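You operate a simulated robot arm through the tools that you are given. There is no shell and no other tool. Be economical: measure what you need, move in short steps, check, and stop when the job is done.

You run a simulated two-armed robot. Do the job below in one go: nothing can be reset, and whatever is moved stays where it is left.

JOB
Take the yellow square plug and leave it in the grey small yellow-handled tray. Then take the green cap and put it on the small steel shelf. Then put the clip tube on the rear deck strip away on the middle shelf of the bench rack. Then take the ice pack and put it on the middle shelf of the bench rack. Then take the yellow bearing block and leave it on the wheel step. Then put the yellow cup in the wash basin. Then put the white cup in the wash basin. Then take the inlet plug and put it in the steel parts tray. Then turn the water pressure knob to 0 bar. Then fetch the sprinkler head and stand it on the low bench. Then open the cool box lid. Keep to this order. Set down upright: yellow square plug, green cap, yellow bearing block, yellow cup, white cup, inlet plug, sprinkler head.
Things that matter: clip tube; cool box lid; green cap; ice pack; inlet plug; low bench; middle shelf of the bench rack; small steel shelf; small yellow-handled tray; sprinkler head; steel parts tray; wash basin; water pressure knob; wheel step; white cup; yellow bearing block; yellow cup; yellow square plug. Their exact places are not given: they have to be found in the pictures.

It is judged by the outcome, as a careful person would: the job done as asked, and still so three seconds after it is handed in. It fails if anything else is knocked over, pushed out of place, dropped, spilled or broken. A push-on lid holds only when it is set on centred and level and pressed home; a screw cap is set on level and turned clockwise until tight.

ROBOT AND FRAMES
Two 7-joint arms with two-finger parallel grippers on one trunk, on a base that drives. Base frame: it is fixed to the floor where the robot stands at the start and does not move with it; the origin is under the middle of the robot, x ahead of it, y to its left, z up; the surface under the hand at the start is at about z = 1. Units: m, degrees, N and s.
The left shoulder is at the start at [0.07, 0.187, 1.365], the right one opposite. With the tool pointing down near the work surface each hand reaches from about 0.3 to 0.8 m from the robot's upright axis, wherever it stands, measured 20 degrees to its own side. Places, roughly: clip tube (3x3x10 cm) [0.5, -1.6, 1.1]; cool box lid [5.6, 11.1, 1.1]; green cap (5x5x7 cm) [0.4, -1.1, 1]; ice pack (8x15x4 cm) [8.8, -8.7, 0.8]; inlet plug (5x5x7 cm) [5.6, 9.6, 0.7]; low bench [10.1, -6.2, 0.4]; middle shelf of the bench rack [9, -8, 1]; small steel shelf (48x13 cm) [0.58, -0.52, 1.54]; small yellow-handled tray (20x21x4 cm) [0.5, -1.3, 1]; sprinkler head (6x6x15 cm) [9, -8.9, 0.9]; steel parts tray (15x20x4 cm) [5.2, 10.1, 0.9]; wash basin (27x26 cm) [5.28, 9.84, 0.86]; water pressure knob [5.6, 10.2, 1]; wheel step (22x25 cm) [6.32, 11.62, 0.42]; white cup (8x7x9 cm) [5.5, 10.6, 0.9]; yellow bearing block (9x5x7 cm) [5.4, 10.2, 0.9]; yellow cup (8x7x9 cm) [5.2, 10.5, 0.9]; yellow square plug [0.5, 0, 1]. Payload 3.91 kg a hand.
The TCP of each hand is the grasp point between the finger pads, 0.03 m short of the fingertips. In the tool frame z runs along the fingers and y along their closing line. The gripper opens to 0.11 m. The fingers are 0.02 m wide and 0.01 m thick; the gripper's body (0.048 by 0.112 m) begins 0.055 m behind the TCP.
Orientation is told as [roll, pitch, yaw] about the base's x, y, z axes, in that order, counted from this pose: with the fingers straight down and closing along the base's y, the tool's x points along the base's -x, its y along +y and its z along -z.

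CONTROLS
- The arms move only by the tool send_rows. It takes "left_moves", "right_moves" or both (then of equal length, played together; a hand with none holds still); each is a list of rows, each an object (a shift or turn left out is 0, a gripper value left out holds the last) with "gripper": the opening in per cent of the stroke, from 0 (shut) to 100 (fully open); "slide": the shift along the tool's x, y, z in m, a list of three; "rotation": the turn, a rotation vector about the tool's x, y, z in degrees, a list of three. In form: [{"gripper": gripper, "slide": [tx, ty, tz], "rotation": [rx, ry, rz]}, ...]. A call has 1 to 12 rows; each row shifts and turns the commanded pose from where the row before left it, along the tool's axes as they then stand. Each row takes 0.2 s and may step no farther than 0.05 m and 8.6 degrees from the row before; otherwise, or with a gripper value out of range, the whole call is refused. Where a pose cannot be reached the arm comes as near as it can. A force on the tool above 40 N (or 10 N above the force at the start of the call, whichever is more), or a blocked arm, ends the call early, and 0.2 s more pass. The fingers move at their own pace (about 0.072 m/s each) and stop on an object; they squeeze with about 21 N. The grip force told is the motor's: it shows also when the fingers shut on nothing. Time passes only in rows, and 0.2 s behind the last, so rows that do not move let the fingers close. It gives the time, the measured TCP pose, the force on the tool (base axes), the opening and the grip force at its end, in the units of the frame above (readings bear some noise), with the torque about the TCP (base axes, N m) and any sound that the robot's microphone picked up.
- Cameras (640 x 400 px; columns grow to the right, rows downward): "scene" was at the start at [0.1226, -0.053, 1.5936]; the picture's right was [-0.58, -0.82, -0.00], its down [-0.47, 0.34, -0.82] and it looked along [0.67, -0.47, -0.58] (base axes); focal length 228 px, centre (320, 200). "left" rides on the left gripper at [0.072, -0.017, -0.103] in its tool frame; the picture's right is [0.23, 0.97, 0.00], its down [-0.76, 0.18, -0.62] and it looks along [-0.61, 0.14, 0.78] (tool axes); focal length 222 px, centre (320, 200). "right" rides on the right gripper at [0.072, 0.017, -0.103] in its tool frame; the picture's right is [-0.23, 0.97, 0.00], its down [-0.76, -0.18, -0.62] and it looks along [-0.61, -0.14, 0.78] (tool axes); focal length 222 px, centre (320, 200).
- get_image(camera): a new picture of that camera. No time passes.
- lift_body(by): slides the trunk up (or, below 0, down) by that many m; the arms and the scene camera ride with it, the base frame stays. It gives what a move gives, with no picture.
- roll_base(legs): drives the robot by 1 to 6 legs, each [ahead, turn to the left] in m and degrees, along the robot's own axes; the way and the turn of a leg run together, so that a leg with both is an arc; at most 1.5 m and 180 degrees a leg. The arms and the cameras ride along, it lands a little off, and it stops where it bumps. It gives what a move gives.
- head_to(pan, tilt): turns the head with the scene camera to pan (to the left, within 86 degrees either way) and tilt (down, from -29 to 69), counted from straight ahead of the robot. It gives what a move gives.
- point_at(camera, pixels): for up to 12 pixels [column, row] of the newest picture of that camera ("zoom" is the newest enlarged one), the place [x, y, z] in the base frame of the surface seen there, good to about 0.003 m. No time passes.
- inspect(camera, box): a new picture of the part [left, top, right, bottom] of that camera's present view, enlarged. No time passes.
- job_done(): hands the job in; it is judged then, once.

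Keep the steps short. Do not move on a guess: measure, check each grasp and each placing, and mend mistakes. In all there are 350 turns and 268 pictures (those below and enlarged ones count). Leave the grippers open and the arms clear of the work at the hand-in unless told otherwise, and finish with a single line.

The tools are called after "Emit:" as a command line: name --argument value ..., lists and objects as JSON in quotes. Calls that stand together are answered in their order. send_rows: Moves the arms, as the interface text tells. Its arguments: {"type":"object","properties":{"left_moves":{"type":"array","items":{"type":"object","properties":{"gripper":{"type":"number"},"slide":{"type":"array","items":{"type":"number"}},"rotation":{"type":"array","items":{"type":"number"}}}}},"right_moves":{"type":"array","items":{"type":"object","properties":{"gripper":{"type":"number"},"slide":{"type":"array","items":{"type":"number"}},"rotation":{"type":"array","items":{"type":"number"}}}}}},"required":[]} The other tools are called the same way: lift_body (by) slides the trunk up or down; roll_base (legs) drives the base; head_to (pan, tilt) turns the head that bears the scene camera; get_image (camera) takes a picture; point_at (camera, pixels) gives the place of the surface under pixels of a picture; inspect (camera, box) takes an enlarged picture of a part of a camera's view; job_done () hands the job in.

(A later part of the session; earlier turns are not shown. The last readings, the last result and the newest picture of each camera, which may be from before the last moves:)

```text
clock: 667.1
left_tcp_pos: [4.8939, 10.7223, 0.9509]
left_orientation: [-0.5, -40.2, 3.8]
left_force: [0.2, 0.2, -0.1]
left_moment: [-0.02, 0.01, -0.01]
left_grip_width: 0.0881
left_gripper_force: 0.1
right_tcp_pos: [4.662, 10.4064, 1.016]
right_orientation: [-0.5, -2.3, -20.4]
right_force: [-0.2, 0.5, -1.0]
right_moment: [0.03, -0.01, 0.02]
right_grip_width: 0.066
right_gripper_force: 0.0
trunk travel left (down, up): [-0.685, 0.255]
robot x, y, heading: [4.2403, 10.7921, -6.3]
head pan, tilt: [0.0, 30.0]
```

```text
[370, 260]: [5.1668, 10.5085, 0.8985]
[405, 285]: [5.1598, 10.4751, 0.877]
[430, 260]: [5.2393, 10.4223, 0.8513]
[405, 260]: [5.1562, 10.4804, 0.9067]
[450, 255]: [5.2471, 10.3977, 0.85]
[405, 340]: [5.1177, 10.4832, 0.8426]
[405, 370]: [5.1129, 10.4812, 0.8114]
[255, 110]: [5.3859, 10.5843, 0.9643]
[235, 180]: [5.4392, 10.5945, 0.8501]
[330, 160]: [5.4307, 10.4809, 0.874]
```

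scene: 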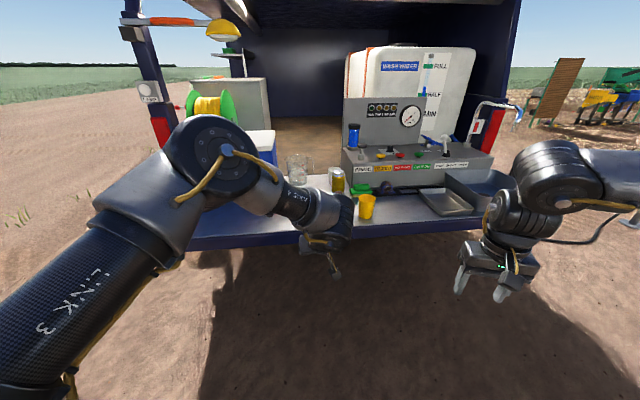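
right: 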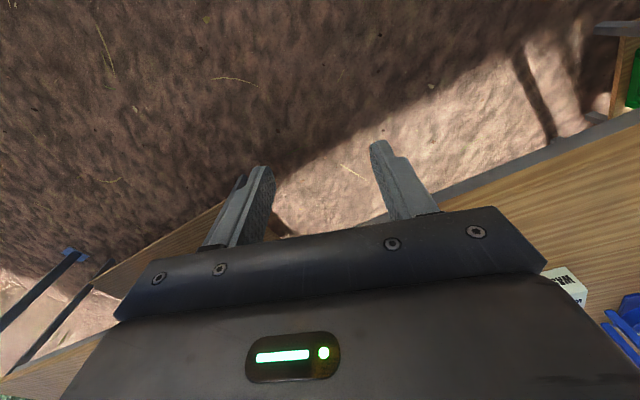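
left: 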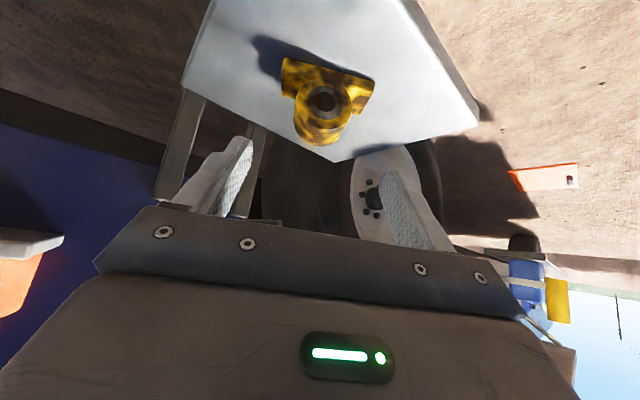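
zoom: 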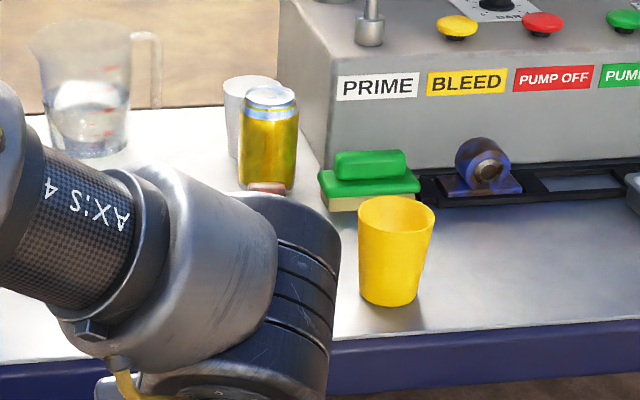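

I'll raise the left hand out of the way, then drive 0.33 m forward.

Emit:
send_rows --left_moves '[{"slide": [-0.0288, 0, -0.0345]}, {"slide": [-0.0288, 0, -0.0345]}, {"slide": [-0.0288, 0, -0.0345]}, {"slide": [-0.0288, 0, -0.0345]}]'

Emit:
roll_base --legs '[[0.34, 0]]'

Emit:
head_to --pan -10 --tilt 40

Emit:
get_image --camera "scene"

Emit:
get_image --camera "right"

```text
clock: 668.1
left_tcp_pos: [4.891, 10.7246, 1.1328]
left_orientation: [-0.5, -40.2, 3.8]
left_force: [0.0, -1.1, 0.2]
left_moment: [0.0, -0.01, 0.03]
left_grip_width: 0.088
left_gripper_force: 0.0
right_tcp_pos: [4.6601, 10.4069, 1.016]
right_orientation: [-0.5, -2.4, -20.4]
right_force: [0.6, -0.2, -0.2]
right_moment: [-0.01, 0.01, 0.01]
right_grip_width: 0.066
right_gripper_force: 0.0
trunk travel left (down, up): [-0.685, 0.255]
robot x, y, heading: [4.2415, 10.7924, -6.6]
head pan, tilt: [0.0, 30.0]
```

```text
clock: 670.3
left_tcp_pos: [5.2288, 10.6821, 1.1324]
left_orientation: [-0.4, -40.1, 3.5]
left_force: [0.6, 0.5, 0.3]
left_moment: [-0.02, 0.0, 0.0]
left_grip_width: 0.088
left_gripper_force: 0.1
right_tcp_pos: [4.9967, 10.3655, 1.0148]
right_orientation: [-0.5, -2.2, -20.6]
right_force: [-0.7, 0.8, 0.3]
right_moment: [0.0, 0.04, 0.0]
right_grip_width: 0.0658
right_gripper_force: 0.0
trunk travel left (down, up): [-0.685, 0.255]
robot x, y, heading: [4.5787, 10.7522, -6.8]
head pan, tilt: [0.0, 30.0]
```

```text
clock: 671.0
left_tcp_pos: [5.2304, 10.6839, 1.1316]
left_orientation: [-0.5, -40.1, 3.4]
left_force: [0.2, 0.1, -1.0]
left_moment: [0.01, 0.0, -0.02]
left_grip_width: 0.0878
left_gripper_force: 0.1
right_tcp_pos: [4.9979, 10.3649, 1.0146]
right_orientation: [-0.5, -2.3, -20.5]
right_force: [-0.2, 0.1, 0.1]
right_moment: [0.02, -0.03, -0.03]
right_grip_width: 0.0659
right_gripper_force: 0.1
trunk travel left (down, up): [-0.685, 0.255]
robot x, y, heading: [4.5781, 10.7565, -6.7]
head pan, tilt: [-10.0, 40.0]
```

```text
108 pictures are left
```

scene: 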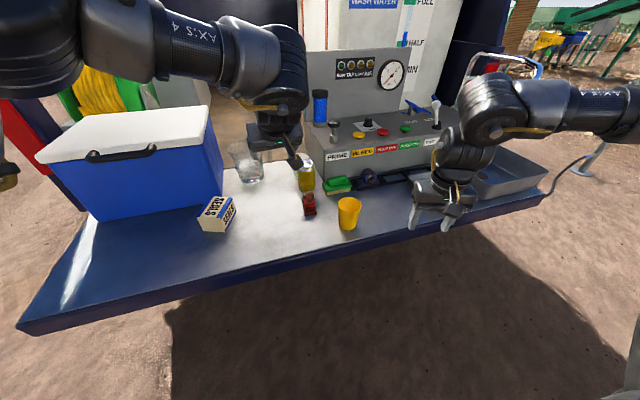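

```text
107 pictures are left
```

right: 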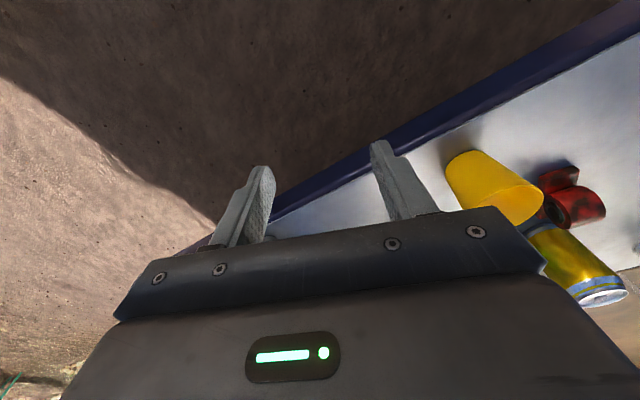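

Emit:
inspect --camera "scene" --box '[290, 170, 390, 240]'

Emit:
point_at --camera "zoom" --pixels '[[380, 180], [330, 190], [440, 195], [385, 240], [350, 240], [420, 240], [375, 370], [385, 205], [130, 220], [150, 270], [110, 100], [360, 300]]'

```text
5.71 times, centred on (340, 205) of scene
```

zoom: 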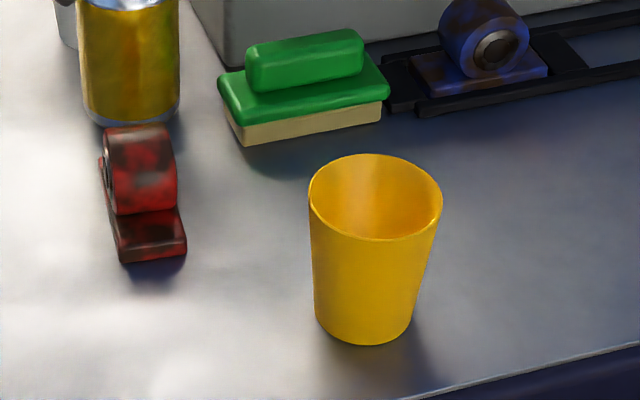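

```text
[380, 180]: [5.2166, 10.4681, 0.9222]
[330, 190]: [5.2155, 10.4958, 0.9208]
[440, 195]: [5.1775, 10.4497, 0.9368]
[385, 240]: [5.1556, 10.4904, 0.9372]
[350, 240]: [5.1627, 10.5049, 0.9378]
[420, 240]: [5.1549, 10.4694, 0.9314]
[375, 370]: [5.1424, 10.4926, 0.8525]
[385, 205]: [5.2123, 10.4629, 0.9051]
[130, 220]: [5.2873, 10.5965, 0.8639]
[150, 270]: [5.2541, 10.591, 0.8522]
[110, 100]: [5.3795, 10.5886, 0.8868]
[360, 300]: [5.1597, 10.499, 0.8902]
```

Cup centre is about (5.187, 10.482), rim z 0.938. I'll move the right hand above it with the gripper open.

Emit:
send_rows --right_moves '[{"gripper": 92, "rotation": [0, 2, 6]}, {"slide": [-0.0234, 0.0378, 0]}, {"slide": [-0.0234, 0.0378, 0]}, {"slide": [-0.0234, 0.0378, 0]}, {"slide": [-0.0234, 0.0378, 0]}, {"slide": [-0.0234, 0.0378, 0]}, {}]'

Emit:
get_image --camera "right"

```text
clock: 672.6
left_tcp_pos: [5.2289, 10.6828, 1.1317]
left_orientation: [-0.4, -40.2, 3.5]
left_force: [-0.6, 0.2, 1.1]
left_moment: [0.03, 0.02, -0.01]
left_grip_width: 0.0879
left_gripper_force: 0.0
right_tcp_pos: [5.0915, 10.416, 1.0221]
right_orientation: [-0.3, -1.5, -23.6]
right_force: [0.6, -0.3, -0.5]
right_moment: [0.0, 0.04, -0.01]
right_grip_width: 0.1012
right_gripper_force: 0.0
right hand out of reach, approached as far as the arm can: row 1, 4, 5, 6
trunk travel left (down, up): [-0.685, 0.255]
robot x, y, heading: [4.578, 10.7513, -6.7]
head pan, tilt: [-10.0, 40.0]
```

```text
105 pictures are left
```

right: 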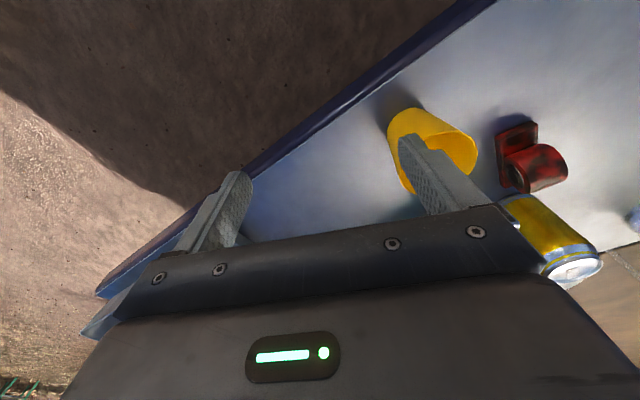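

The hand is high relative to the shoulder. I'll raise the trunk 0.15, then continue with the hand lower.

Emit:
lift_body --by 0.15

Emit:
send_rows --right_moves '[{"slide": [0, 0, 0.05]}, {"slide": [0, 0, 0.05]}, {"slide": [0, 0, 0.03], "rotation": [0, 1.5, 6]}, {}]'

Emit:
get_image --camera "right"

```text
clock: 674.4
left_tcp_pos: [5.2285, 10.6836, 1.2821]
left_orientation: [-0.5, -40.1, 3.5]
left_force: [-1.2, 0.6, 0.2]
left_moment: [0.0, 0.0, -0.03]
left_grip_width: 0.0878
left_gripper_force: 0.0
right_tcp_pos: [5.0916, 10.4166, 1.1719]
right_orientation: [-0.3, -1.4, -23.6]
right_force: [0.6, 0.8, -0.5]
right_moment: [-0.02, -0.01, -0.01]
right_grip_width: 0.1012
right_gripper_force: 0.1
trunk travel left (down, up): [-0.835, 0.105]
robot x, y, heading: [4.5753, 10.7522, -7.0]
head pan, tilt: [-10.0, 40.0]
```

```text
clock: 675.4
left_tcp_pos: [5.2295, 10.6828, 1.2816]
left_orientation: [-0.5, -40.1, 3.6]
left_force: [0.1, 0.3, 0.5]
left_moment: [0.02, -0.02, -0.01]
left_grip_width: 0.0882
left_gripper_force: 0.1
right_tcp_pos: [5.0877, 10.3683, 1.0659]
right_orientation: [-0.2, 0.2, -29.4]
right_force: [0.2, 1.1, 0.0]
right_moment: [-0.01, 0.02, -0.02]
right_grip_width: 0.1011
right_gripper_force: 0.0
right hand out of reach, approached as far as the arm can: row 1, 2, 3
trunk travel left (down, up): [-0.835, 0.105]
robot x, y, heading: [4.5783, 10.7553, -6.7]
head pan, tilt: [-10.0, 40.0]
```

```text
104 pictures are left
```

right: 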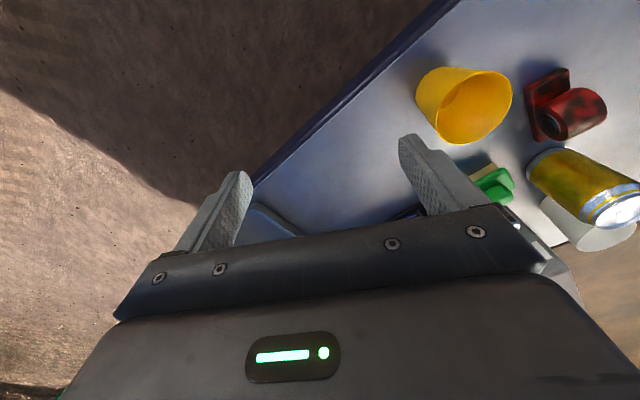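

I'll test the opposite yaw direction for the right wrist.

Emit:
send_rows --right_moves '[{"rotation": [0, 0, -8]}, {"rotation": [0, 0, -8]}, {"rotation": [0, 0, -8]}, {"rotation": [0, 0, -8]}, {"slide": [0, 0.03, 0]}, {"slide": [0, 0.03, 0]}, {}]'

Emit:
get_image --camera "scene"

```text
clock: 677.0
left_tcp_pos: [5.2288, 10.6816, 1.2812]
left_orientation: [-0.5, -40.0, 3.5]
left_force: [0.3, -0.4, -0.6]
left_moment: [-0.01, -0.02, 0.04]
left_grip_width: 0.0881
left_gripper_force: 0.0
right_tcp_pos: [5.0648, 10.4092, 1.0776]
right_orientation: [-0.1, 0.2, 2.4]
right_force: [0.1, -0.3, -0.6]
right_moment: [0.01, -0.01, 0.02]
right_grip_width: 0.1012
right_gripper_force: 0.2
right hand out of reach, approached as far as the arm can: row 5, 6
trunk travel left (down, up): [-0.835, 0.105]
robot x, y, heading: [4.5751, 10.752, -6.5]
head pan, tilt: [-10.0, 40.0]
```

```text
103 pictures are left
```

scene: 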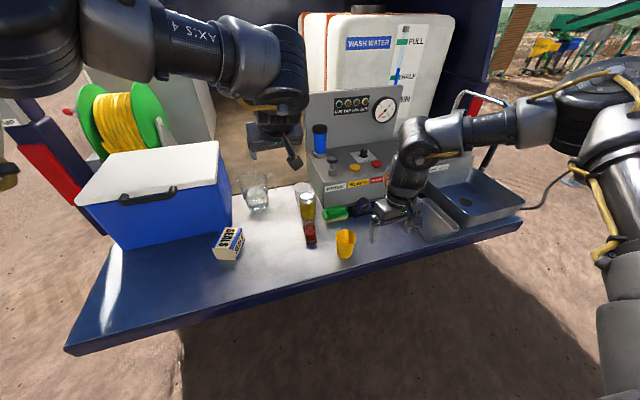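

The left hand (tilted) can reach the cup from here. I'll move the right hand away to the right first, then bring the left hand over.

Emit:
send_rows --right_moves '[{"slide": [0, -0.045, -0.01]}, {"slide": [0, -0.045, -0.01]}, {"slide": [0, -0.045, 0]}, {"slide": [0, -0.045, 0]}, {"slide": [0, -0.045, 0]}, {"slide": [0.02, -0.04, 0]}]'

Emit:
send_rows --left_moves '[{"gripper": 88, "slide": [0.011, -0.04, -0.009]}, {"slide": [0.011, -0.04, -0.009]}, {"slide": [0.011, -0.04, -0.009]}, {"slide": [0, -0.04, 0]}, {"slide": [0, -0.04, 0]}, {"slide": [0.0288, 0, 0.0345]}, {"slide": [0.0288, 0, 0.0345]}, {"slide": [0.0288, 0, 0.0345]}, {"slide": [0.0288, 0, 0.0345]}, {}]'

Emit:
get_image --camera "left"

```text
clock: 678.4
left_tcp_pos: [5.228, 10.6808, 1.2818]
left_orientation: [-0.3, -40.3, 3.4]
left_force: [-0.1, 0.3, 0.2]
left_moment: [0.02, -0.03, 0.0]
left_grip_width: 0.088
left_gripper_force: 0.0
right_tcp_pos: [5.0545, 10.143, 1.096]
right_orientation: [-0.1, 0.1, 2.5]
right_force: [-0.6, -0.1, -0.4]
right_moment: [0.02, -0.03, -0.03]
right_grip_width: 0.1013
right_gripper_force: 0.0
trunk travel left (down, up): [-0.835, 0.105]
robot x, y, heading: [4.5776, 10.75, -6.7]
head pan, tilt: [-10.0, 40.0]
```

```text
clock: 680.6
left_tcp_pos: [5.164, 10.5725, 1.0916]
left_orientation: [-0.5, -40.1, 3.5]
left_force: [0.2, -0.3, -0.5]
left_moment: [0.0, -0.03, 0.02]
left_grip_width: 0.0967
left_gripper_force: 0.1
left hand out of reach, approached as far as the arm can: row 3, 4, 5
right_tcp_pos: [5.0556, 10.1442, 1.0959]
right_orientation: [-0.2, 0.2, 2.3]
right_force: [0.2, 0.0, 0.0]
right_moment: [0.02, 0.01, 0.03]
right_grip_width: 0.1011
right_gripper_force: 0.0
trunk travel left (down, up): [-0.835, 0.105]
robot x, y, heading: [4.5809, 10.7513, -6.5]
head pan, tilt: [-10.0, 40.0]
```

```text
102 pictures are left
```

left: 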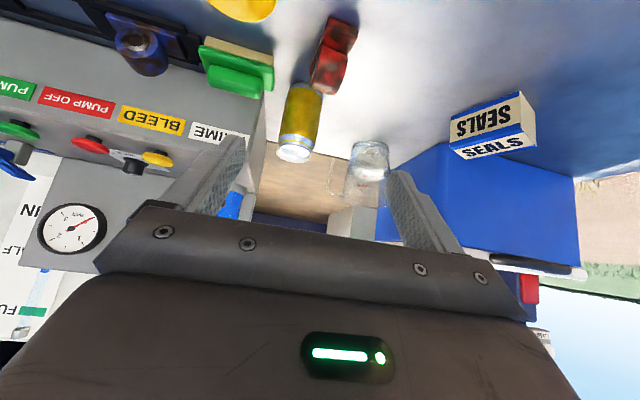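

I'll turn the base 9.5° right to bring the hand in line with the cup.

Emit:
roll_base --legs '[[0, -9.5]]'

Emit:
get_image --camera "left"

```text
clock: 681.7
left_tcp_pos: [5.1264, 10.4783, 1.0916]
left_orientation: [-0.6, -40.2, -6.2]
left_force: [-0.7, -0.6, 0.3]
left_moment: [0.02, -0.02, -0.03]
left_grip_width: 0.0969
left_gripper_force: 0.0
right_tcp_pos: [4.9483, 10.0741, 1.0974]
right_orientation: [-0.2, 0.2, -7.2]
right_force: [0.1, 0.1, 0.1]
right_moment: [-0.01, -0.04, 0.02]
right_grip_width: 0.1011
right_gripper_force: 0.1
trunk travel left (down, up): [-0.835, 0.105]
robot x, y, heading: [4.5778, 10.7529, -16.3]
head pan, tilt: [-10.0, 40.0]
```

```text
101 pictures are left
```

left: 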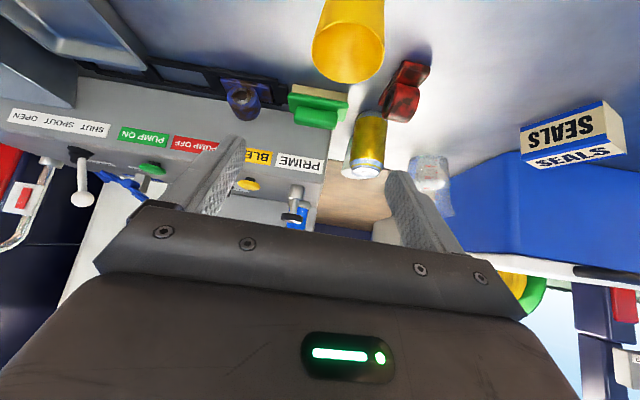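

Emit:
send_rows --left_moves '[{"slide": [-0.023, 0.0053, 0.0193]}, {"slide": [-0.023, 0.0053, 0.0193]}, {"slide": [0.0284, 0, 0.0339]}, {"slide": [0.0284, 0, 0.0339]}, {}]'

Emit:
get_image --camera "left"

Emit:
point_at --camera "left" --pixels '[[320, 100], [290, 95], [350, 105], [320, 70], [300, 125]]'

```text
clock: 682.9
left_tcp_pos: [5.1804, 10.4993, 1.0051]
left_orientation: [-0.7, -40.3, -6.0]
left_force: [-0.1, 0.5, -0.9]
left_moment: [0.0, -0.03, -0.01]
left_grip_width: 0.0966
left_gripper_force: 0.0
left hand out of reach, approached as far as the arm can: row 2, 3, 4
right_tcp_pos: [4.9479, 10.0737, 1.0973]
right_orientation: [-0.2, 0.3, -7.1]
right_force: [0.0, -0.3, 0.3]
right_moment: [0.01, 0.01, 0.01]
right_grip_width: 0.101
right_gripper_force: 0.1
trunk travel left (down, up): [-0.835, 0.105]
robot x, y, heading: [4.5811, 10.7527, -16.4]
head pan, tilt: [-10.0, 40.0]
```

```text
100 pictures are left
```

left: 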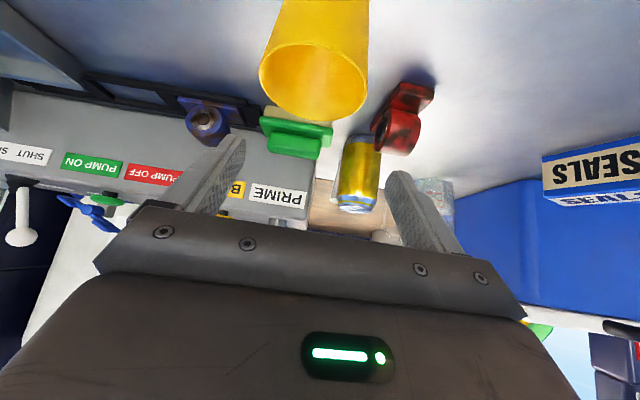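

```text
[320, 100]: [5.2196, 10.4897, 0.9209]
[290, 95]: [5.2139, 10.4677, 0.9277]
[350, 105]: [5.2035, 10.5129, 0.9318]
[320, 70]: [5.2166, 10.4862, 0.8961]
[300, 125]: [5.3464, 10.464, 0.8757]
```

I'll use the base and trunk for the last adjustments: turn 1.2° right, lower 4.5 cm.

Emit:
roll_base --legs '[[0, -1.3]]'

Emit:
lift_body --by -0.04

Emit:
get_image --camera "left"

Emit:
point_at --camera "left" --pixels '[[270, 110], [360, 110], [320, 140], [280, 135], [350, 140], [310, 120]]'

```text
clock: 683.6
left_tcp_pos: [5.1745, 10.4866, 1.0059]
left_orientation: [-0.6, -40.1, -7.4]
left_force: [0.7, -0.9, 0.4]
left_moment: [0.01, 0.0, -0.03]
left_grip_width: 0.0967
left_gripper_force: 0.2
right_tcp_pos: [4.9327, 10.0646, 1.0978]
right_orientation: [-0.2, 0.3, -8.5]
right_force: [-0.6, -0.1, 1.6]
right_moment: [-0.01, 0.0, -0.01]
right_grip_width: 0.1014
right_gripper_force: 0.2
trunk travel left (down, up): [-0.835, 0.105]
robot x, y, heading: [4.5811, 10.7501, -17.7]
head pan, tilt: [-10.0, 40.0]
```

```text
clock: 684.4
left_tcp_pos: [5.174, 10.4857, 0.9666]
left_orientation: [-0.8, -40.2, -7.3]
left_force: [-0.4, -0.6, 1.3]
left_moment: [-0.03, -0.01, 0.0]
left_grip_width: 0.0968
left_gripper_force: 0.1
right_tcp_pos: [4.9333, 10.0657, 1.056]
right_orientation: [-0.1, 0.2, -8.5]
right_force: [0.0, -0.5, -0.3]
right_moment: [0.0, -0.02, 0.01]
right_grip_width: 0.1013
right_gripper_force: 0.0
trunk travel left (down, up): [-0.795, 0.145]
robot x, y, heading: [4.5807, 10.752, -17.7]
head pan, tilt: [-10.0, 40.0]
```

```text
99 pictures are left
```

left: 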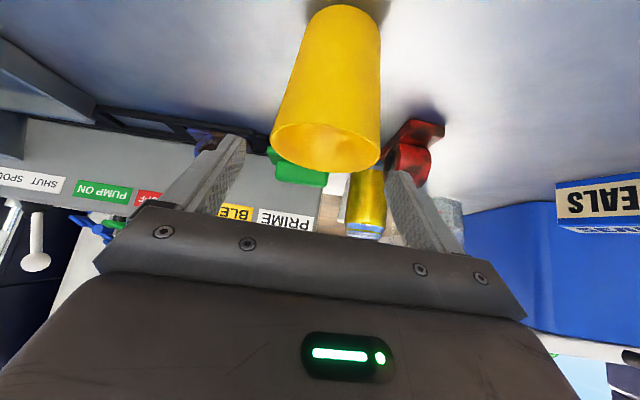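

```text
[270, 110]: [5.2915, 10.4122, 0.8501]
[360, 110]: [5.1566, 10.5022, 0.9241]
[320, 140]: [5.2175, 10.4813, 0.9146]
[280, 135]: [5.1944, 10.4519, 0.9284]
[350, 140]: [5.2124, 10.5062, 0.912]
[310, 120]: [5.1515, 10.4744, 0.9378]
```

Well aligned. I'll lower 5 cm and close.

Emit:
lift_body --by -0.05

Emit:
send_rows --left_moves '[{"gripper": 0}, {}, {}, {}, {}]'

Emit:
get_image --camera "left"

```text
clock: 685.4
left_tcp_pos: [5.1734, 10.4861, 0.9168]
left_orientation: [-0.6, -40.2, -7.4]
left_force: [-0.3, -0.1, -0.7]
left_moment: [0.0, 0.0, -0.01]
left_grip_width: 0.0968
left_gripper_force: 0.0
right_tcp_pos: [4.9311, 10.0656, 1.0066]
right_orientation: [-0.1, 0.1, -8.5]
right_force: [0.6, 0.3, -0.3]
right_moment: [0.01, -0.02, -0.03]
right_grip_width: 0.1014
right_gripper_force: 0.1
trunk travel left (down, up): [-0.745, 0.195]
robot x, y, heading: [4.5782, 10.7495, -17.6]
head pan, tilt: [-10.0, 40.0]
```

```text
clock: 686.6
left_tcp_pos: [5.174, 10.4843, 0.9171]
left_orientation: [-0.8, -40.2, -7.3]
left_force: [-0.1, -0.3, 0.4]
left_moment: [0.02, -0.01, -0.05]
left_grip_width: 0.0653
left_gripper_force: 21.6
right_tcp_pos: [4.9317, 10.0658, 1.0062]
right_orientation: [-0.2, 0.2, -8.5]
right_force: [-0.4, 0.6, -0.2]
right_moment: [-0.01, -0.03, 0.01]
right_grip_width: 0.1009
right_gripper_force: 0.0
trunk travel left (down, up): [-0.745, 0.195]
robot x, y, heading: [4.5781, 10.7511, -17.6]
head pan, tilt: [-10.0, 40.0]
```

```text
98 pictures are left
```

left: 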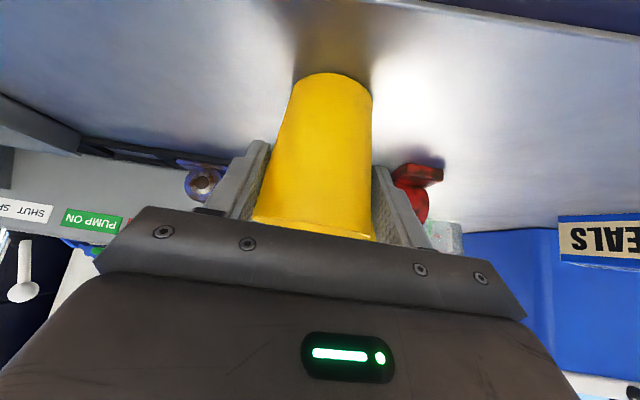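

Cup gripped. I'll lift with the trunk and shift the base toward the basin.

Emit:
lift_body --by 0.14

Emit:
roll_base --legs '[[-0.35, 0], [0, -65.1], [0.6, 0], [0, 65.1]]'

Emit:
get_image --camera "scene"

```text
clock: 688.2
left_tcp_pos: [5.1742, 10.4851, 1.0562]
left_orientation: [-0.6, -40.1, -7.3]
left_force: [-0.1, 0.2, -0.8]
left_moment: [-0.02, -0.01, 0.02]
left_grip_width: 0.0655
left_gripper_force: 21.3
right_tcp_pos: [4.9324, 10.0645, 1.1455]
right_orientation: [-0.1, 0.2, -8.6]
right_force: [-0.6, -0.3, 0.8]
right_moment: [0.02, -0.01, -0.02]
right_grip_width: 0.1011
right_gripper_force: 0.0
trunk travel left (down, up): [-0.885, 0.055]
robot x, y, heading: [4.5779, 10.7485, -17.6]
head pan, tilt: [-10.0, 40.0]
```

```text
clock: 699.2
left_tcp_pos: [4.9109, 9.9706, 1.0564]
left_orientation: [-0.6, -40.2, -8.9]
left_force: [-0.1, -0.8, -0.9]
left_moment: [0.0, -0.04, -0.01]
left_grip_width: 0.0652
left_gripper_force: 20.8
right_tcp_pos: [4.658, 9.5571, 1.146]
right_orientation: [-0.1, 0.1, -10.0]
right_force: [0.4, -0.7, 0.2]
right_moment: [0.03, 0.02, -0.01]
right_grip_width: 0.1012
right_gripper_force: 0.0
trunk travel left (down, up): [-0.885, 0.055]
robot x, y, heading: [4.3188, 10.2537, -19.0]
head pan, tilt: [-10.0, 40.0]
```

```text
97 pictures are left
```

scene: 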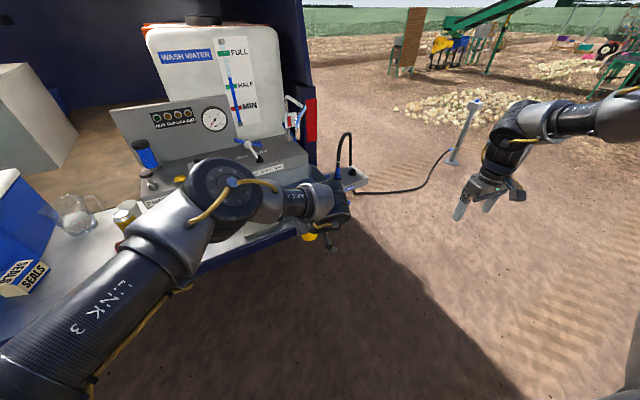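

Emit:
roll_base --legs '[[0, 3], [0.17, 0]]'

Emit:
get_image --camera "left"

Emit:
point_at --camera "left" --pixels '[[200, 90], [220, 40], [440, 100], [420, 60], [240, 130], [400, 150], [300, 40], [150, 60], [480, 60], [330, 20]]'

```text
clock: 701.1
left_tcp_pos: [5.0874, 9.9587, 1.0572]
left_orientation: [-0.6, -40.3, -5.7]
left_force: [0.1, -0.1, -0.9]
left_moment: [0.04, 0.03, 0.01]
left_grip_width: 0.0652
left_gripper_force: 21.0
right_tcp_pos: [4.858, 9.5315, 1.1488]
right_orientation: [-0.3, 0.1, -6.8]
right_force: [-0.7, 0.5, -0.2]
right_moment: [-0.02, -0.01, -0.02]
right_grip_width: 0.1014
right_gripper_force: 0.0
trunk travel left (down, up): [-0.885, 0.055]
robot x, y, heading: [4.4853, 10.21, -16.0]
head pan, tilt: [-10.0, 40.0]
```

```text
96 pictures are left
```

left: 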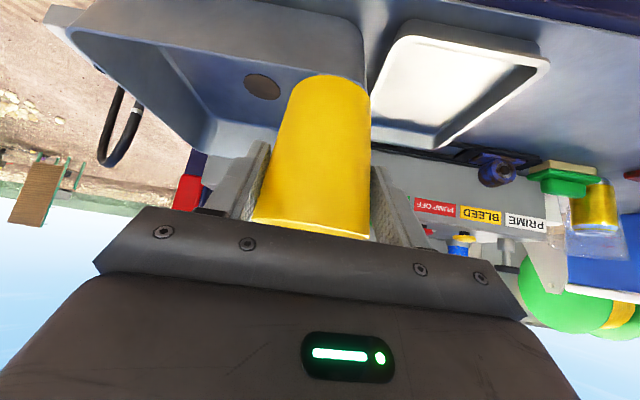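

```text
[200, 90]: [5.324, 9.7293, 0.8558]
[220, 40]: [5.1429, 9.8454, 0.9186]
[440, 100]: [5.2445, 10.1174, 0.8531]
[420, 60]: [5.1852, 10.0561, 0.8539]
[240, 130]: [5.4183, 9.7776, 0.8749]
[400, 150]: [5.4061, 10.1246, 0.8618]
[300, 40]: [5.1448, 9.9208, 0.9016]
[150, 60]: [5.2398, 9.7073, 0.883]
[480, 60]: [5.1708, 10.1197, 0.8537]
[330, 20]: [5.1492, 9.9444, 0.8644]
```

Emit:
roll_base --legs '[[0, -1.7], [0.18, 0]]'

Emit:
get_image --camera "left"

Emit:
get_image --camera "scene"

```text
clock: 702.9
left_tcp_pos: [5.2493, 9.8857, 1.0582]
left_orientation: [-0.6, -40.3, -7.4]
left_force: [0.0, 0.1, 0.4]
left_moment: [0.0, 0.02, -0.01]
left_grip_width: 0.065
left_gripper_force: 21.4
right_tcp_pos: [5.0066, 9.4671, 1.1485]
right_orientation: [-0.2, 0.0, -8.5]
right_force: [-0.5, -0.2, -0.1]
right_moment: [0.03, 0.02, 0.02]
right_grip_width: 0.1012
right_gripper_force: 0.1
trunk travel left (down, up): [-0.885, 0.055]
robot x, y, heading: [4.6574, 10.1504, -17.6]
head pan, tilt: [-10.0, 40.0]
```

```text
95 pictures are left
```

left: 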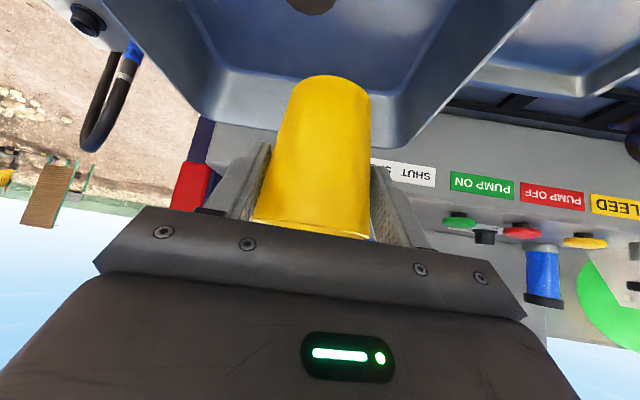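

```text
94 pictures are left
```

scene: 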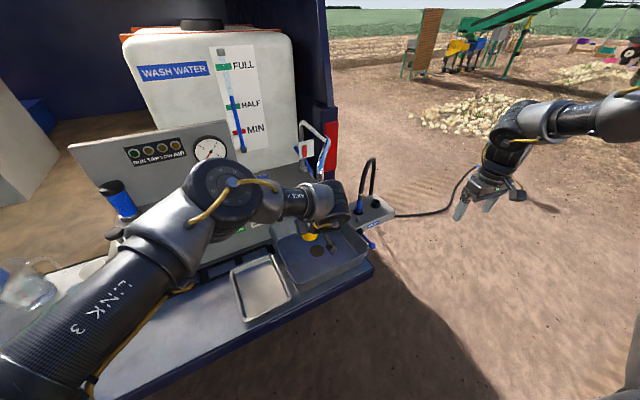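

Over the basin. I'll lower with the trunk.

Emit:
lift_body --by -0.115

Emit:
send_rows --left_moves '[{"slide": [0.0051, 0, 0.0061]}, {"slide": [0.0032, 0, 0.0038]}, {"slide": [0.0026, 0, 0.0031]}, {"slide": [0.0019, 0, 0.0023]}]'

Emit:
get_image --camera "left"

```text
clock: 704.4
left_tcp_pos: [5.2518, 9.8848, 0.9416]
left_orientation: [-0.7, -40.1, -7.5]
left_force: [-0.1, -0.2, -0.2]
left_moment: [0.02, 0.0, 0.0]
left_grip_width: 0.0652
left_gripper_force: 21.5
right_tcp_pos: [5.0101, 9.4652, 1.0309]
right_orientation: [-0.1, 0.2, -8.6]
right_force: [-0.1, -0.2, -0.1]
right_moment: [0.03, -0.02, -0.01]
right_grip_width: 0.1012
right_gripper_force: 0.1
trunk travel left (down, up): [-0.77, 0.17]
robot x, y, heading: [4.6594, 10.155, -17.7]
head pan, tilt: [-10.0, 40.0]
```

```text
clock: 705.4
left_tcp_pos: [5.2509, 9.8888, 0.9226]
left_orientation: [-0.8, -40.2, -7.4]
left_force: [0.6, 0.2, -0.1]
left_moment: [0.05, 0.01, 0.03]
left_grip_width: 0.0652
left_gripper_force: 21.1
left hand out of reach, approached as far as the arm can: row 3
right_tcp_pos: [5.0104, 9.4657, 1.0328]
right_orientation: [-0.2, 0.2, -8.5]
right_force: [0.5, -0.7, 0.3]
right_moment: [-0.01, -0.03, 0.02]
right_grip_width: 0.1012
right_gripper_force: 0.0
trunk travel left (down, up): [-0.77, 0.17]
robot x, y, heading: [4.6568, 10.1512, -17.8]
head pan, tilt: [-10.0, 40.0]
```

```text
93 pictures are left
```

left: 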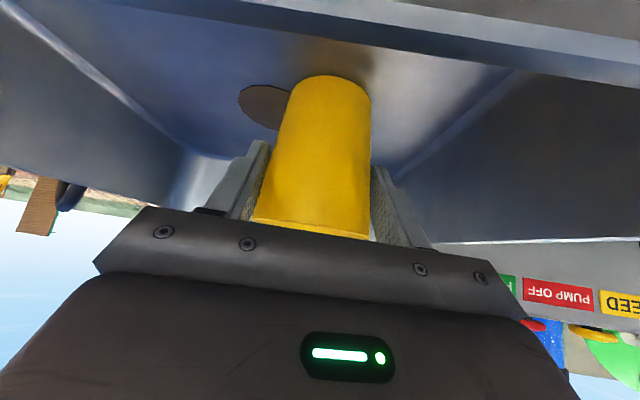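

Emit:
send_rows --left_moves '[{"slide": [0.0013, 0, 0.0015]}, {"slide": [0.0013, 0, 0.0015]}, {"slide": [0.0013, 0, 0.0015]}]'

```text
clock: 706.2
left_tcp_pos: [5.249, 9.8891, 0.9177]
left_orientation: [-1.0, -40.3, -7.3]
left_force: [0.5, -3.4, 12.6]
left_moment: [0.01, -0.12, -0.07]
left_grip_width: 0.0642
left_gripper_force: 21.6
right_tcp_pos: [5.009, 9.4648, 1.0324]
right_orientation: [-0.2, 0.0, -8.5]
right_force: [0.6, -0.7, -0.7]
right_moment: [0.01, 0.02, -0.01]
right_grip_width: 0.1011
right_gripper_force: 0.0
trunk travel left (down, up): [-0.77, 0.17]
robot x, y, heading: [4.6575, 10.1504, -17.7]
head pan, tilt: [-10.0, 40.0]
```

Contact. I'll release and rise straight up with the trunk.

Emit:
send_rows --left_moves '[{"gripper": 82}, {}, {}, {}]'

Emit:
lift_body --by 0.16

Emit:
get_image --camera "left"

```text
clock: 707.2
left_tcp_pos: [5.2506, 9.8891, 0.9153]
left_orientation: [-0.9, -40.2, -7.2]
left_force: [0.6, -0.6, -0.4]
left_moment: [0.0, 0.01, 0.01]
left_grip_width: 0.0904
left_gripper_force: 0.1
right_tcp_pos: [5.0099, 9.4651, 1.0331]
right_orientation: [-0.2, 0.3, -8.4]
right_force: [0.0, -0.5, 0.2]
right_moment: [0.01, -0.03, 0.01]
right_grip_width: 0.1012
right_gripper_force: 0.1
trunk travel left (down, up): [-0.77, 0.17]
robot x, y, heading: [4.6567, 10.1531, -17.9]
head pan, tilt: [-10.0, 40.0]
```

```text
clock: 709.0
left_tcp_pos: [5.2502, 9.8885, 1.0755]
left_orientation: [-0.9, -40.2, -7.4]
left_force: [-0.2, 0.2, 0.2]
left_moment: [-0.01, 0.03, -0.02]
left_grip_width: 0.0901
left_gripper_force: 0.0
right_tcp_pos: [5.01, 9.4649, 1.1917]
right_orientation: [-0.2, 0.2, -8.6]
right_force: [0.5, -0.3, 0.7]
right_moment: [0.0, -0.04, 0.01]
right_grip_width: 0.1012
right_gripper_force: 0.0
trunk travel left (down, up): [-0.93, 0.01]
robot x, y, heading: [4.6554, 10.1526, -17.6]
head pan, tilt: [-10.0, 40.0]
```

```text
92 pictures are left
```

left: 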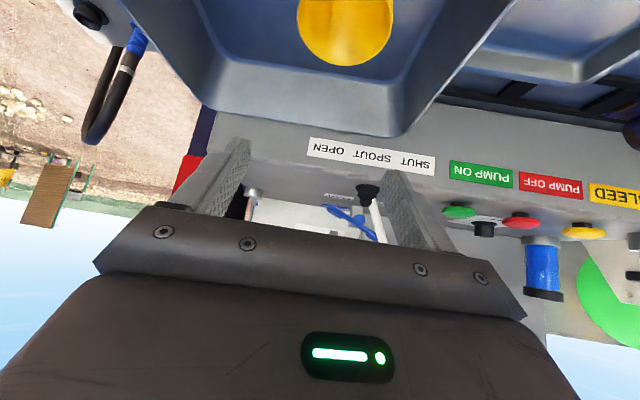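

Yellow cup stands in the basin. Now I'll go back for the white cup and get a view.

Emit:
roll_base --legs '[[-0.35, 0], [0, -65.1], [-0.6, 0], [0, 65.1]]'

Emit:
head_to --pan 15 --tilt 35

Emit:
get_image --camera "scene"

Emit:
get_image --camera "left"

```text
clock: 719.9
left_tcp_pos: [4.8327, 10.5911, 1.0768]
left_orientation: [-0.8, -40.2, -6.9]
left_force: [0.3, -0.7, 0.3]
left_moment: [-0.02, -0.05, -0.02]
left_grip_width: 0.0903
left_gripper_force: 0.1
right_tcp_pos: [4.5947, 10.1652, 1.1916]
right_orientation: [-0.1, 0.1, -8.1]
right_force: [0.5, 0.0, 0.8]
right_moment: [-0.02, 0.03, -0.02]
right_grip_width: 0.101
right_gripper_force: 0.0
trunk travel left (down, up): [-0.93, 0.01]
robot x, y, heading: [4.2351, 10.8471, -17.5]
head pan, tilt: [-10.0, 40.0]
```

```text
clock: 720.8
left_tcp_pos: [4.833, 10.5928, 1.0765]
left_orientation: [-0.9, -40.2, -6.9]
left_force: [0.5, 0.2, 0.0]
left_moment: [0.01, -0.03, 0.01]
left_grip_width: 0.0901
left_gripper_force: 0.0
right_tcp_pos: [4.5949, 10.1662, 1.1925]
right_orientation: [-0.2, 0.2, -8.2]
right_force: [-0.3, 0.0, 0.0]
right_moment: [-0.04, 0.02, 0.0]
right_grip_width: 0.1012
right_gripper_force: 0.1
trunk travel left (down, up): [-0.93, 0.01]
robot x, y, heading: [4.2365, 10.8498, -17.5]
head pan, tilt: [15.0, 35.0]
```

```text
91 pictures are left
```

scene: 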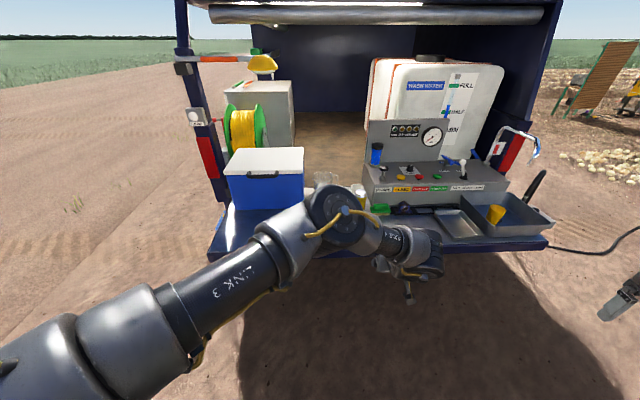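

```text
90 pictures are left
```

left: 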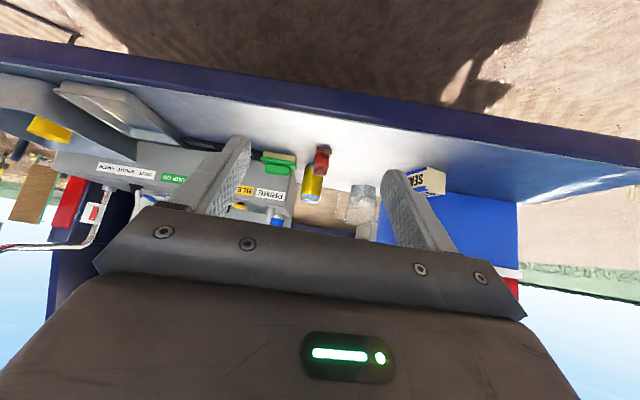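

The can stands in front of the white cup, so I'll grip from above (tool-down, yaw about 28°). I'll set that orientation here first.

Emit:
send_rows --left_moves '[{"rotation": [0, 8, 0]}, {"rotation": [0, 8, 0]}, {"rotation": [0, 8, 0]}, {"rotation": [0, 8, 0]}, {"rotation": [0, 8, 0]}, {"rotation": [0, 0, -7]}, {"rotation": [0, 0, -7]}, {"rotation": [0, 0, -7]}, {"rotation": [0, 0, -7]}, {"rotation": [0, 0, -7]}, {}]'

Emit:
get_image --camera "scene"

```text
clock: 723.2
left_tcp_pos: [4.805, 10.616, 1.0852]
left_orientation: [-0.7, 0.3, 27.7]
left_force: [-0.3, 0.2, 0.3]
left_moment: [0.01, 0.01, -0.04]
left_grip_width: 0.0902
left_gripper_force: 0.0
left hand out of reach, approached as far as the arm can: row 1, 2, 3, 4, 5
right_tcp_pos: [4.5965, 10.1653, 1.1918]
right_orientation: [-0.2, 0.2, -8.0]
right_force: [-0.2, -0.5, 0.8]
right_moment: [-0.02, -0.04, -0.01]
right_grip_width: 0.1012
right_gripper_force: 0.0
trunk travel left (down, up): [-0.93, 0.01]
robot x, y, heading: [4.2375, 10.8503, -17.2]
head pan, tilt: [15.0, 35.0]
```

```text
89 pictures are left
```

scene: 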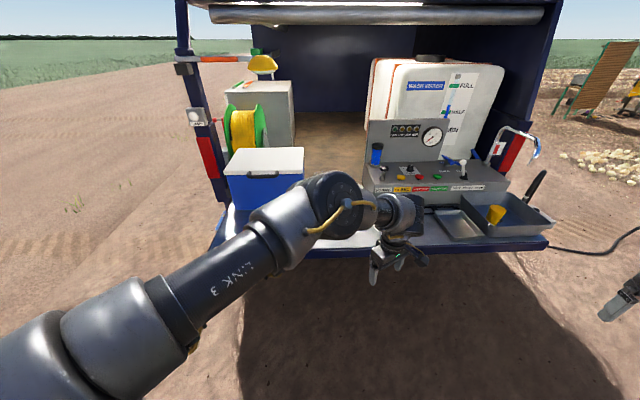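

Emit:
roll_base --legs '[[0, -18], [0.6, 0], [0, 25]]'

Emit:
get_image --camera "left"

Emit:
get_image --camera "scene"

```text
clock: 724.2
left_tcp_pos: [4.7876, 10.5768, 1.086]
left_orientation: [-1.0, 0.7, 23.0]
left_force: [0.5, 0.0, 0.7]
left_moment: [0.0, 0.03, 0.02]
left_grip_width: 0.0898
left_gripper_force: 0.0
right_tcp_pos: [4.5429, 10.1456, 1.1942]
right_orientation: [-0.5, 0.3, -12.7]
right_force: [-0.7, 0.1, 0.7]
right_moment: [-0.06, 0.03, 0.01]
right_grip_width: 0.1013
right_gripper_force: 0.0
trunk travel left (down, up): [-0.93, 0.01]
robot x, y, heading: [4.2398, 10.8482, -21.7]
head pan, tilt: [15.0, 35.0]
stopped in leg 1: the robot was blocked; the commanded pose is now the measured one
```

```text
88 pictures are left
```

left: 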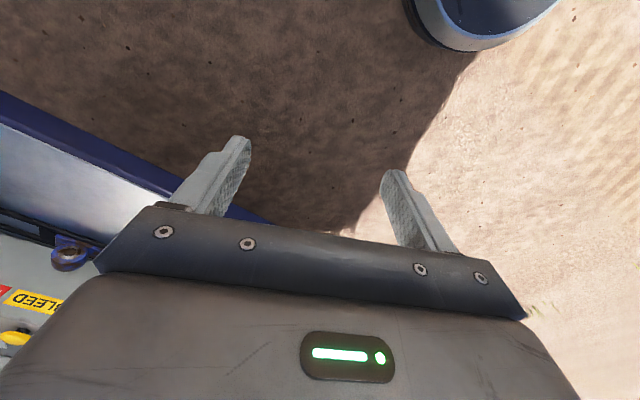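

```text
87 pictures are left
```

scene: 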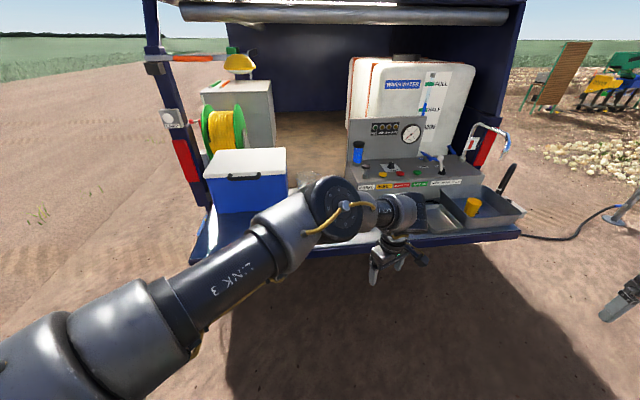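

Blocked without an obvious obstacle. I'll try the turn again separately.

Emit:
roll_base --legs '[[0, -13]]'

```text
clock: 725.4
left_tcp_pos: [4.7095, 10.4559, 1.0848]
left_orientation: [-0.9, 0.5, 9.8]
left_force: [-1.4, 0.9, 1.0]
left_moment: [-0.02, 0.0, -0.03]
left_grip_width: 0.0901
left_gripper_force: 0.2
right_tcp_pos: [4.371, 10.0916, 1.1925]
right_orientation: [-0.3, 0.2, -26.1]
right_force: [0.9, -0.1, 0.5]
right_moment: [0.01, 0.0, 0.03]
right_grip_width: 0.1014
right_gripper_force: 0.1
trunk travel left (down, up): [-0.93, 0.01]
robot x, y, heading: [4.237, 10.8539, -34.8]
head pan, tilt: [15.0, 35.0]
```

Emit:
roll_base --legs '[[0.6, 0], [0, 25]]'

Emit:
get_image --camera "left"

Emit:
get_image --camera "scene"

```text
clock: 730.0
left_tcp_pos: [5.3182, 10.3562, 1.0859]
left_orientation: [-0.7, 0.4, 35.2]
left_force: [0.4, -0.8, -0.2]
left_moment: [-0.01, -0.03, -0.01]
left_grip_width: 0.0902
left_gripper_force: 0.1
right_tcp_pos: [5.1702, 9.8822, 1.1925]
right_orientation: [-0.1, 0.2, -0.6]
right_force: [-0.1, 0.0, 0.8]
right_moment: [0.03, -0.02, -0.02]
right_grip_width: 0.101
right_gripper_force: 0.1
trunk travel left (down, up): [-0.93, 0.01]
robot x, y, heading: [4.7249, 10.5137, -9.5]
head pan, tilt: [15.0, 35.0]
```

```text
86 pictures are left
```

left: 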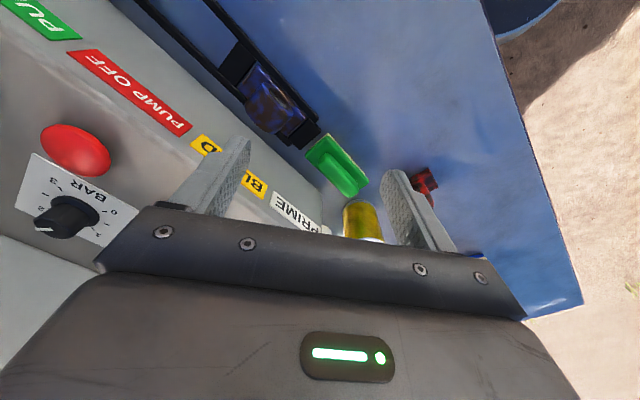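

```text
85 pictures are left
```

scene: 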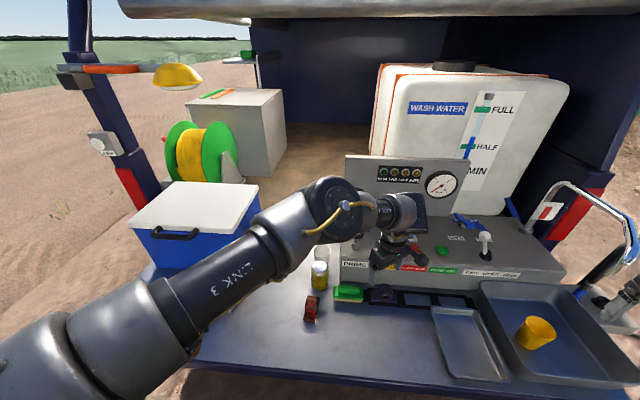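

Emit:
inspect --camera "scene" --box '[290, 220, 380, 310]'

Emit:
point_at --camera "zoom" --pixels '[[215, 120], [185, 130], [290, 120], [240, 100], [205, 190], [205, 215], [250, 220], [180, 220], [300, 300], [150, 380], [300, 180], [240, 140]]'

```text
4.44 times, centred on (335, 265) of scene
```

zoom: 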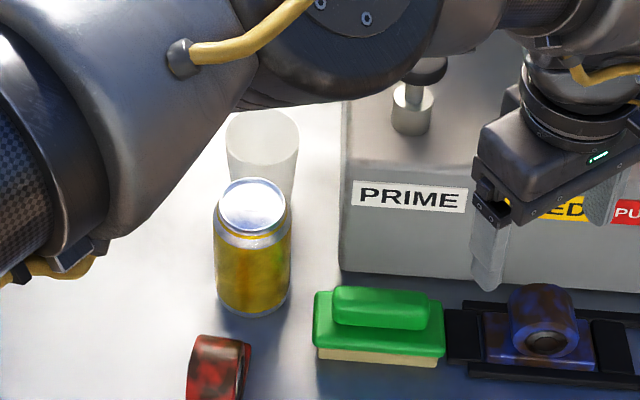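

```text
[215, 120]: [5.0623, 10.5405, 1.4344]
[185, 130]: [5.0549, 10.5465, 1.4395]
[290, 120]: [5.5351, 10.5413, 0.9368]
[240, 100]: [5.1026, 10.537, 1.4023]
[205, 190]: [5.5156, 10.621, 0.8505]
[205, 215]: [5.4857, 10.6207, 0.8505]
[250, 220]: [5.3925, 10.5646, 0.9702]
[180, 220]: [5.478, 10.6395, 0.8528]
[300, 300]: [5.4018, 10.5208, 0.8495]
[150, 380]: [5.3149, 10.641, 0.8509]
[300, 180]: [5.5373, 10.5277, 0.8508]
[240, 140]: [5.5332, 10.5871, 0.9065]
```

Emit:
point_at --camera "zoom" --pixels '[[262, 125], [265, 172], [230, 150], [295, 150], [288, 185], [253, 190], [253, 230], [222, 205], [285, 205], [410, 120], [345, 160], [345, 130]]'

```text
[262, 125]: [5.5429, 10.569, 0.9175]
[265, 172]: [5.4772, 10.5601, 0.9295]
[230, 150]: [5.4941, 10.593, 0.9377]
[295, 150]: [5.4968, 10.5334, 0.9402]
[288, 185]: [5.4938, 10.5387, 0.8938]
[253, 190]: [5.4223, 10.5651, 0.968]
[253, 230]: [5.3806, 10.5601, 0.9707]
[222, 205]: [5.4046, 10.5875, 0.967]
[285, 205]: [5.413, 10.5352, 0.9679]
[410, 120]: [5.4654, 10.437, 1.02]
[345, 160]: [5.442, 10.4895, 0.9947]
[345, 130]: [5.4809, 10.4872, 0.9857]
```

Cup centre is about (5.512, 10.565), rim 0.938; can at (5.402, 10.563), top 0.97; console side y 10.488. I'll move left first at height, then forward over the cup.

Emit:
send_rows --left_moves '[{"rotation": [0, 0, 5]}, {"rotation": [0, 0, 5]}, {"slide": [-0.0177, 0.0379, 0]}, {"slide": [-0.0177, 0.0379, 0]}, {"slide": [-0.0177, 0.0379, 0]}, {"slide": [-0.0177, 0.0379, 0]}, {"slide": [-0.0177, 0.0379, 0]}, {}]'

Emit:
get_image --camera "left"

```text
clock: 731.8
left_tcp_pos: [5.3187, 10.5657, 1.082]
left_orientation: [-0.9, 0.3, 25.1]
left_force: [-0.5, -0.3, 0.0]
left_moment: [0.0, -0.02, 0.0]
left_grip_width: 0.0902
left_gripper_force: 0.2
right_tcp_pos: [5.1707, 9.8826, 1.1923]
right_orientation: [-0.2, 0.2, -0.5]
right_force: [-0.5, 0.3, -0.5]
right_moment: [0.03, 0.0, 0.0]
right_grip_width: 0.1013
right_gripper_force: 0.1
trunk travel left (down, up): [-0.93, 0.01]
robot x, y, heading: [4.7284, 10.5104, -9.4]
head pan, tilt: [15.0, 35.0]
```

```text
83 pictures are left
```

left: 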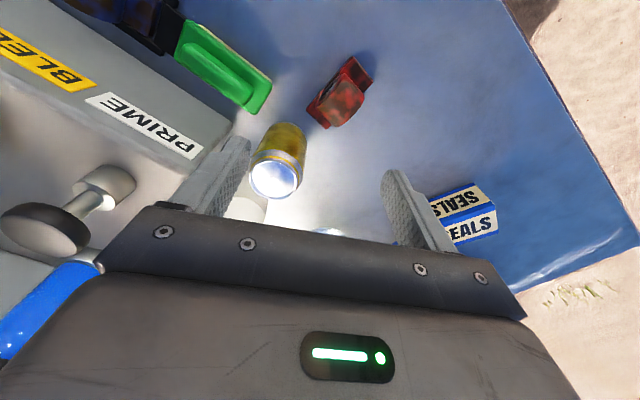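

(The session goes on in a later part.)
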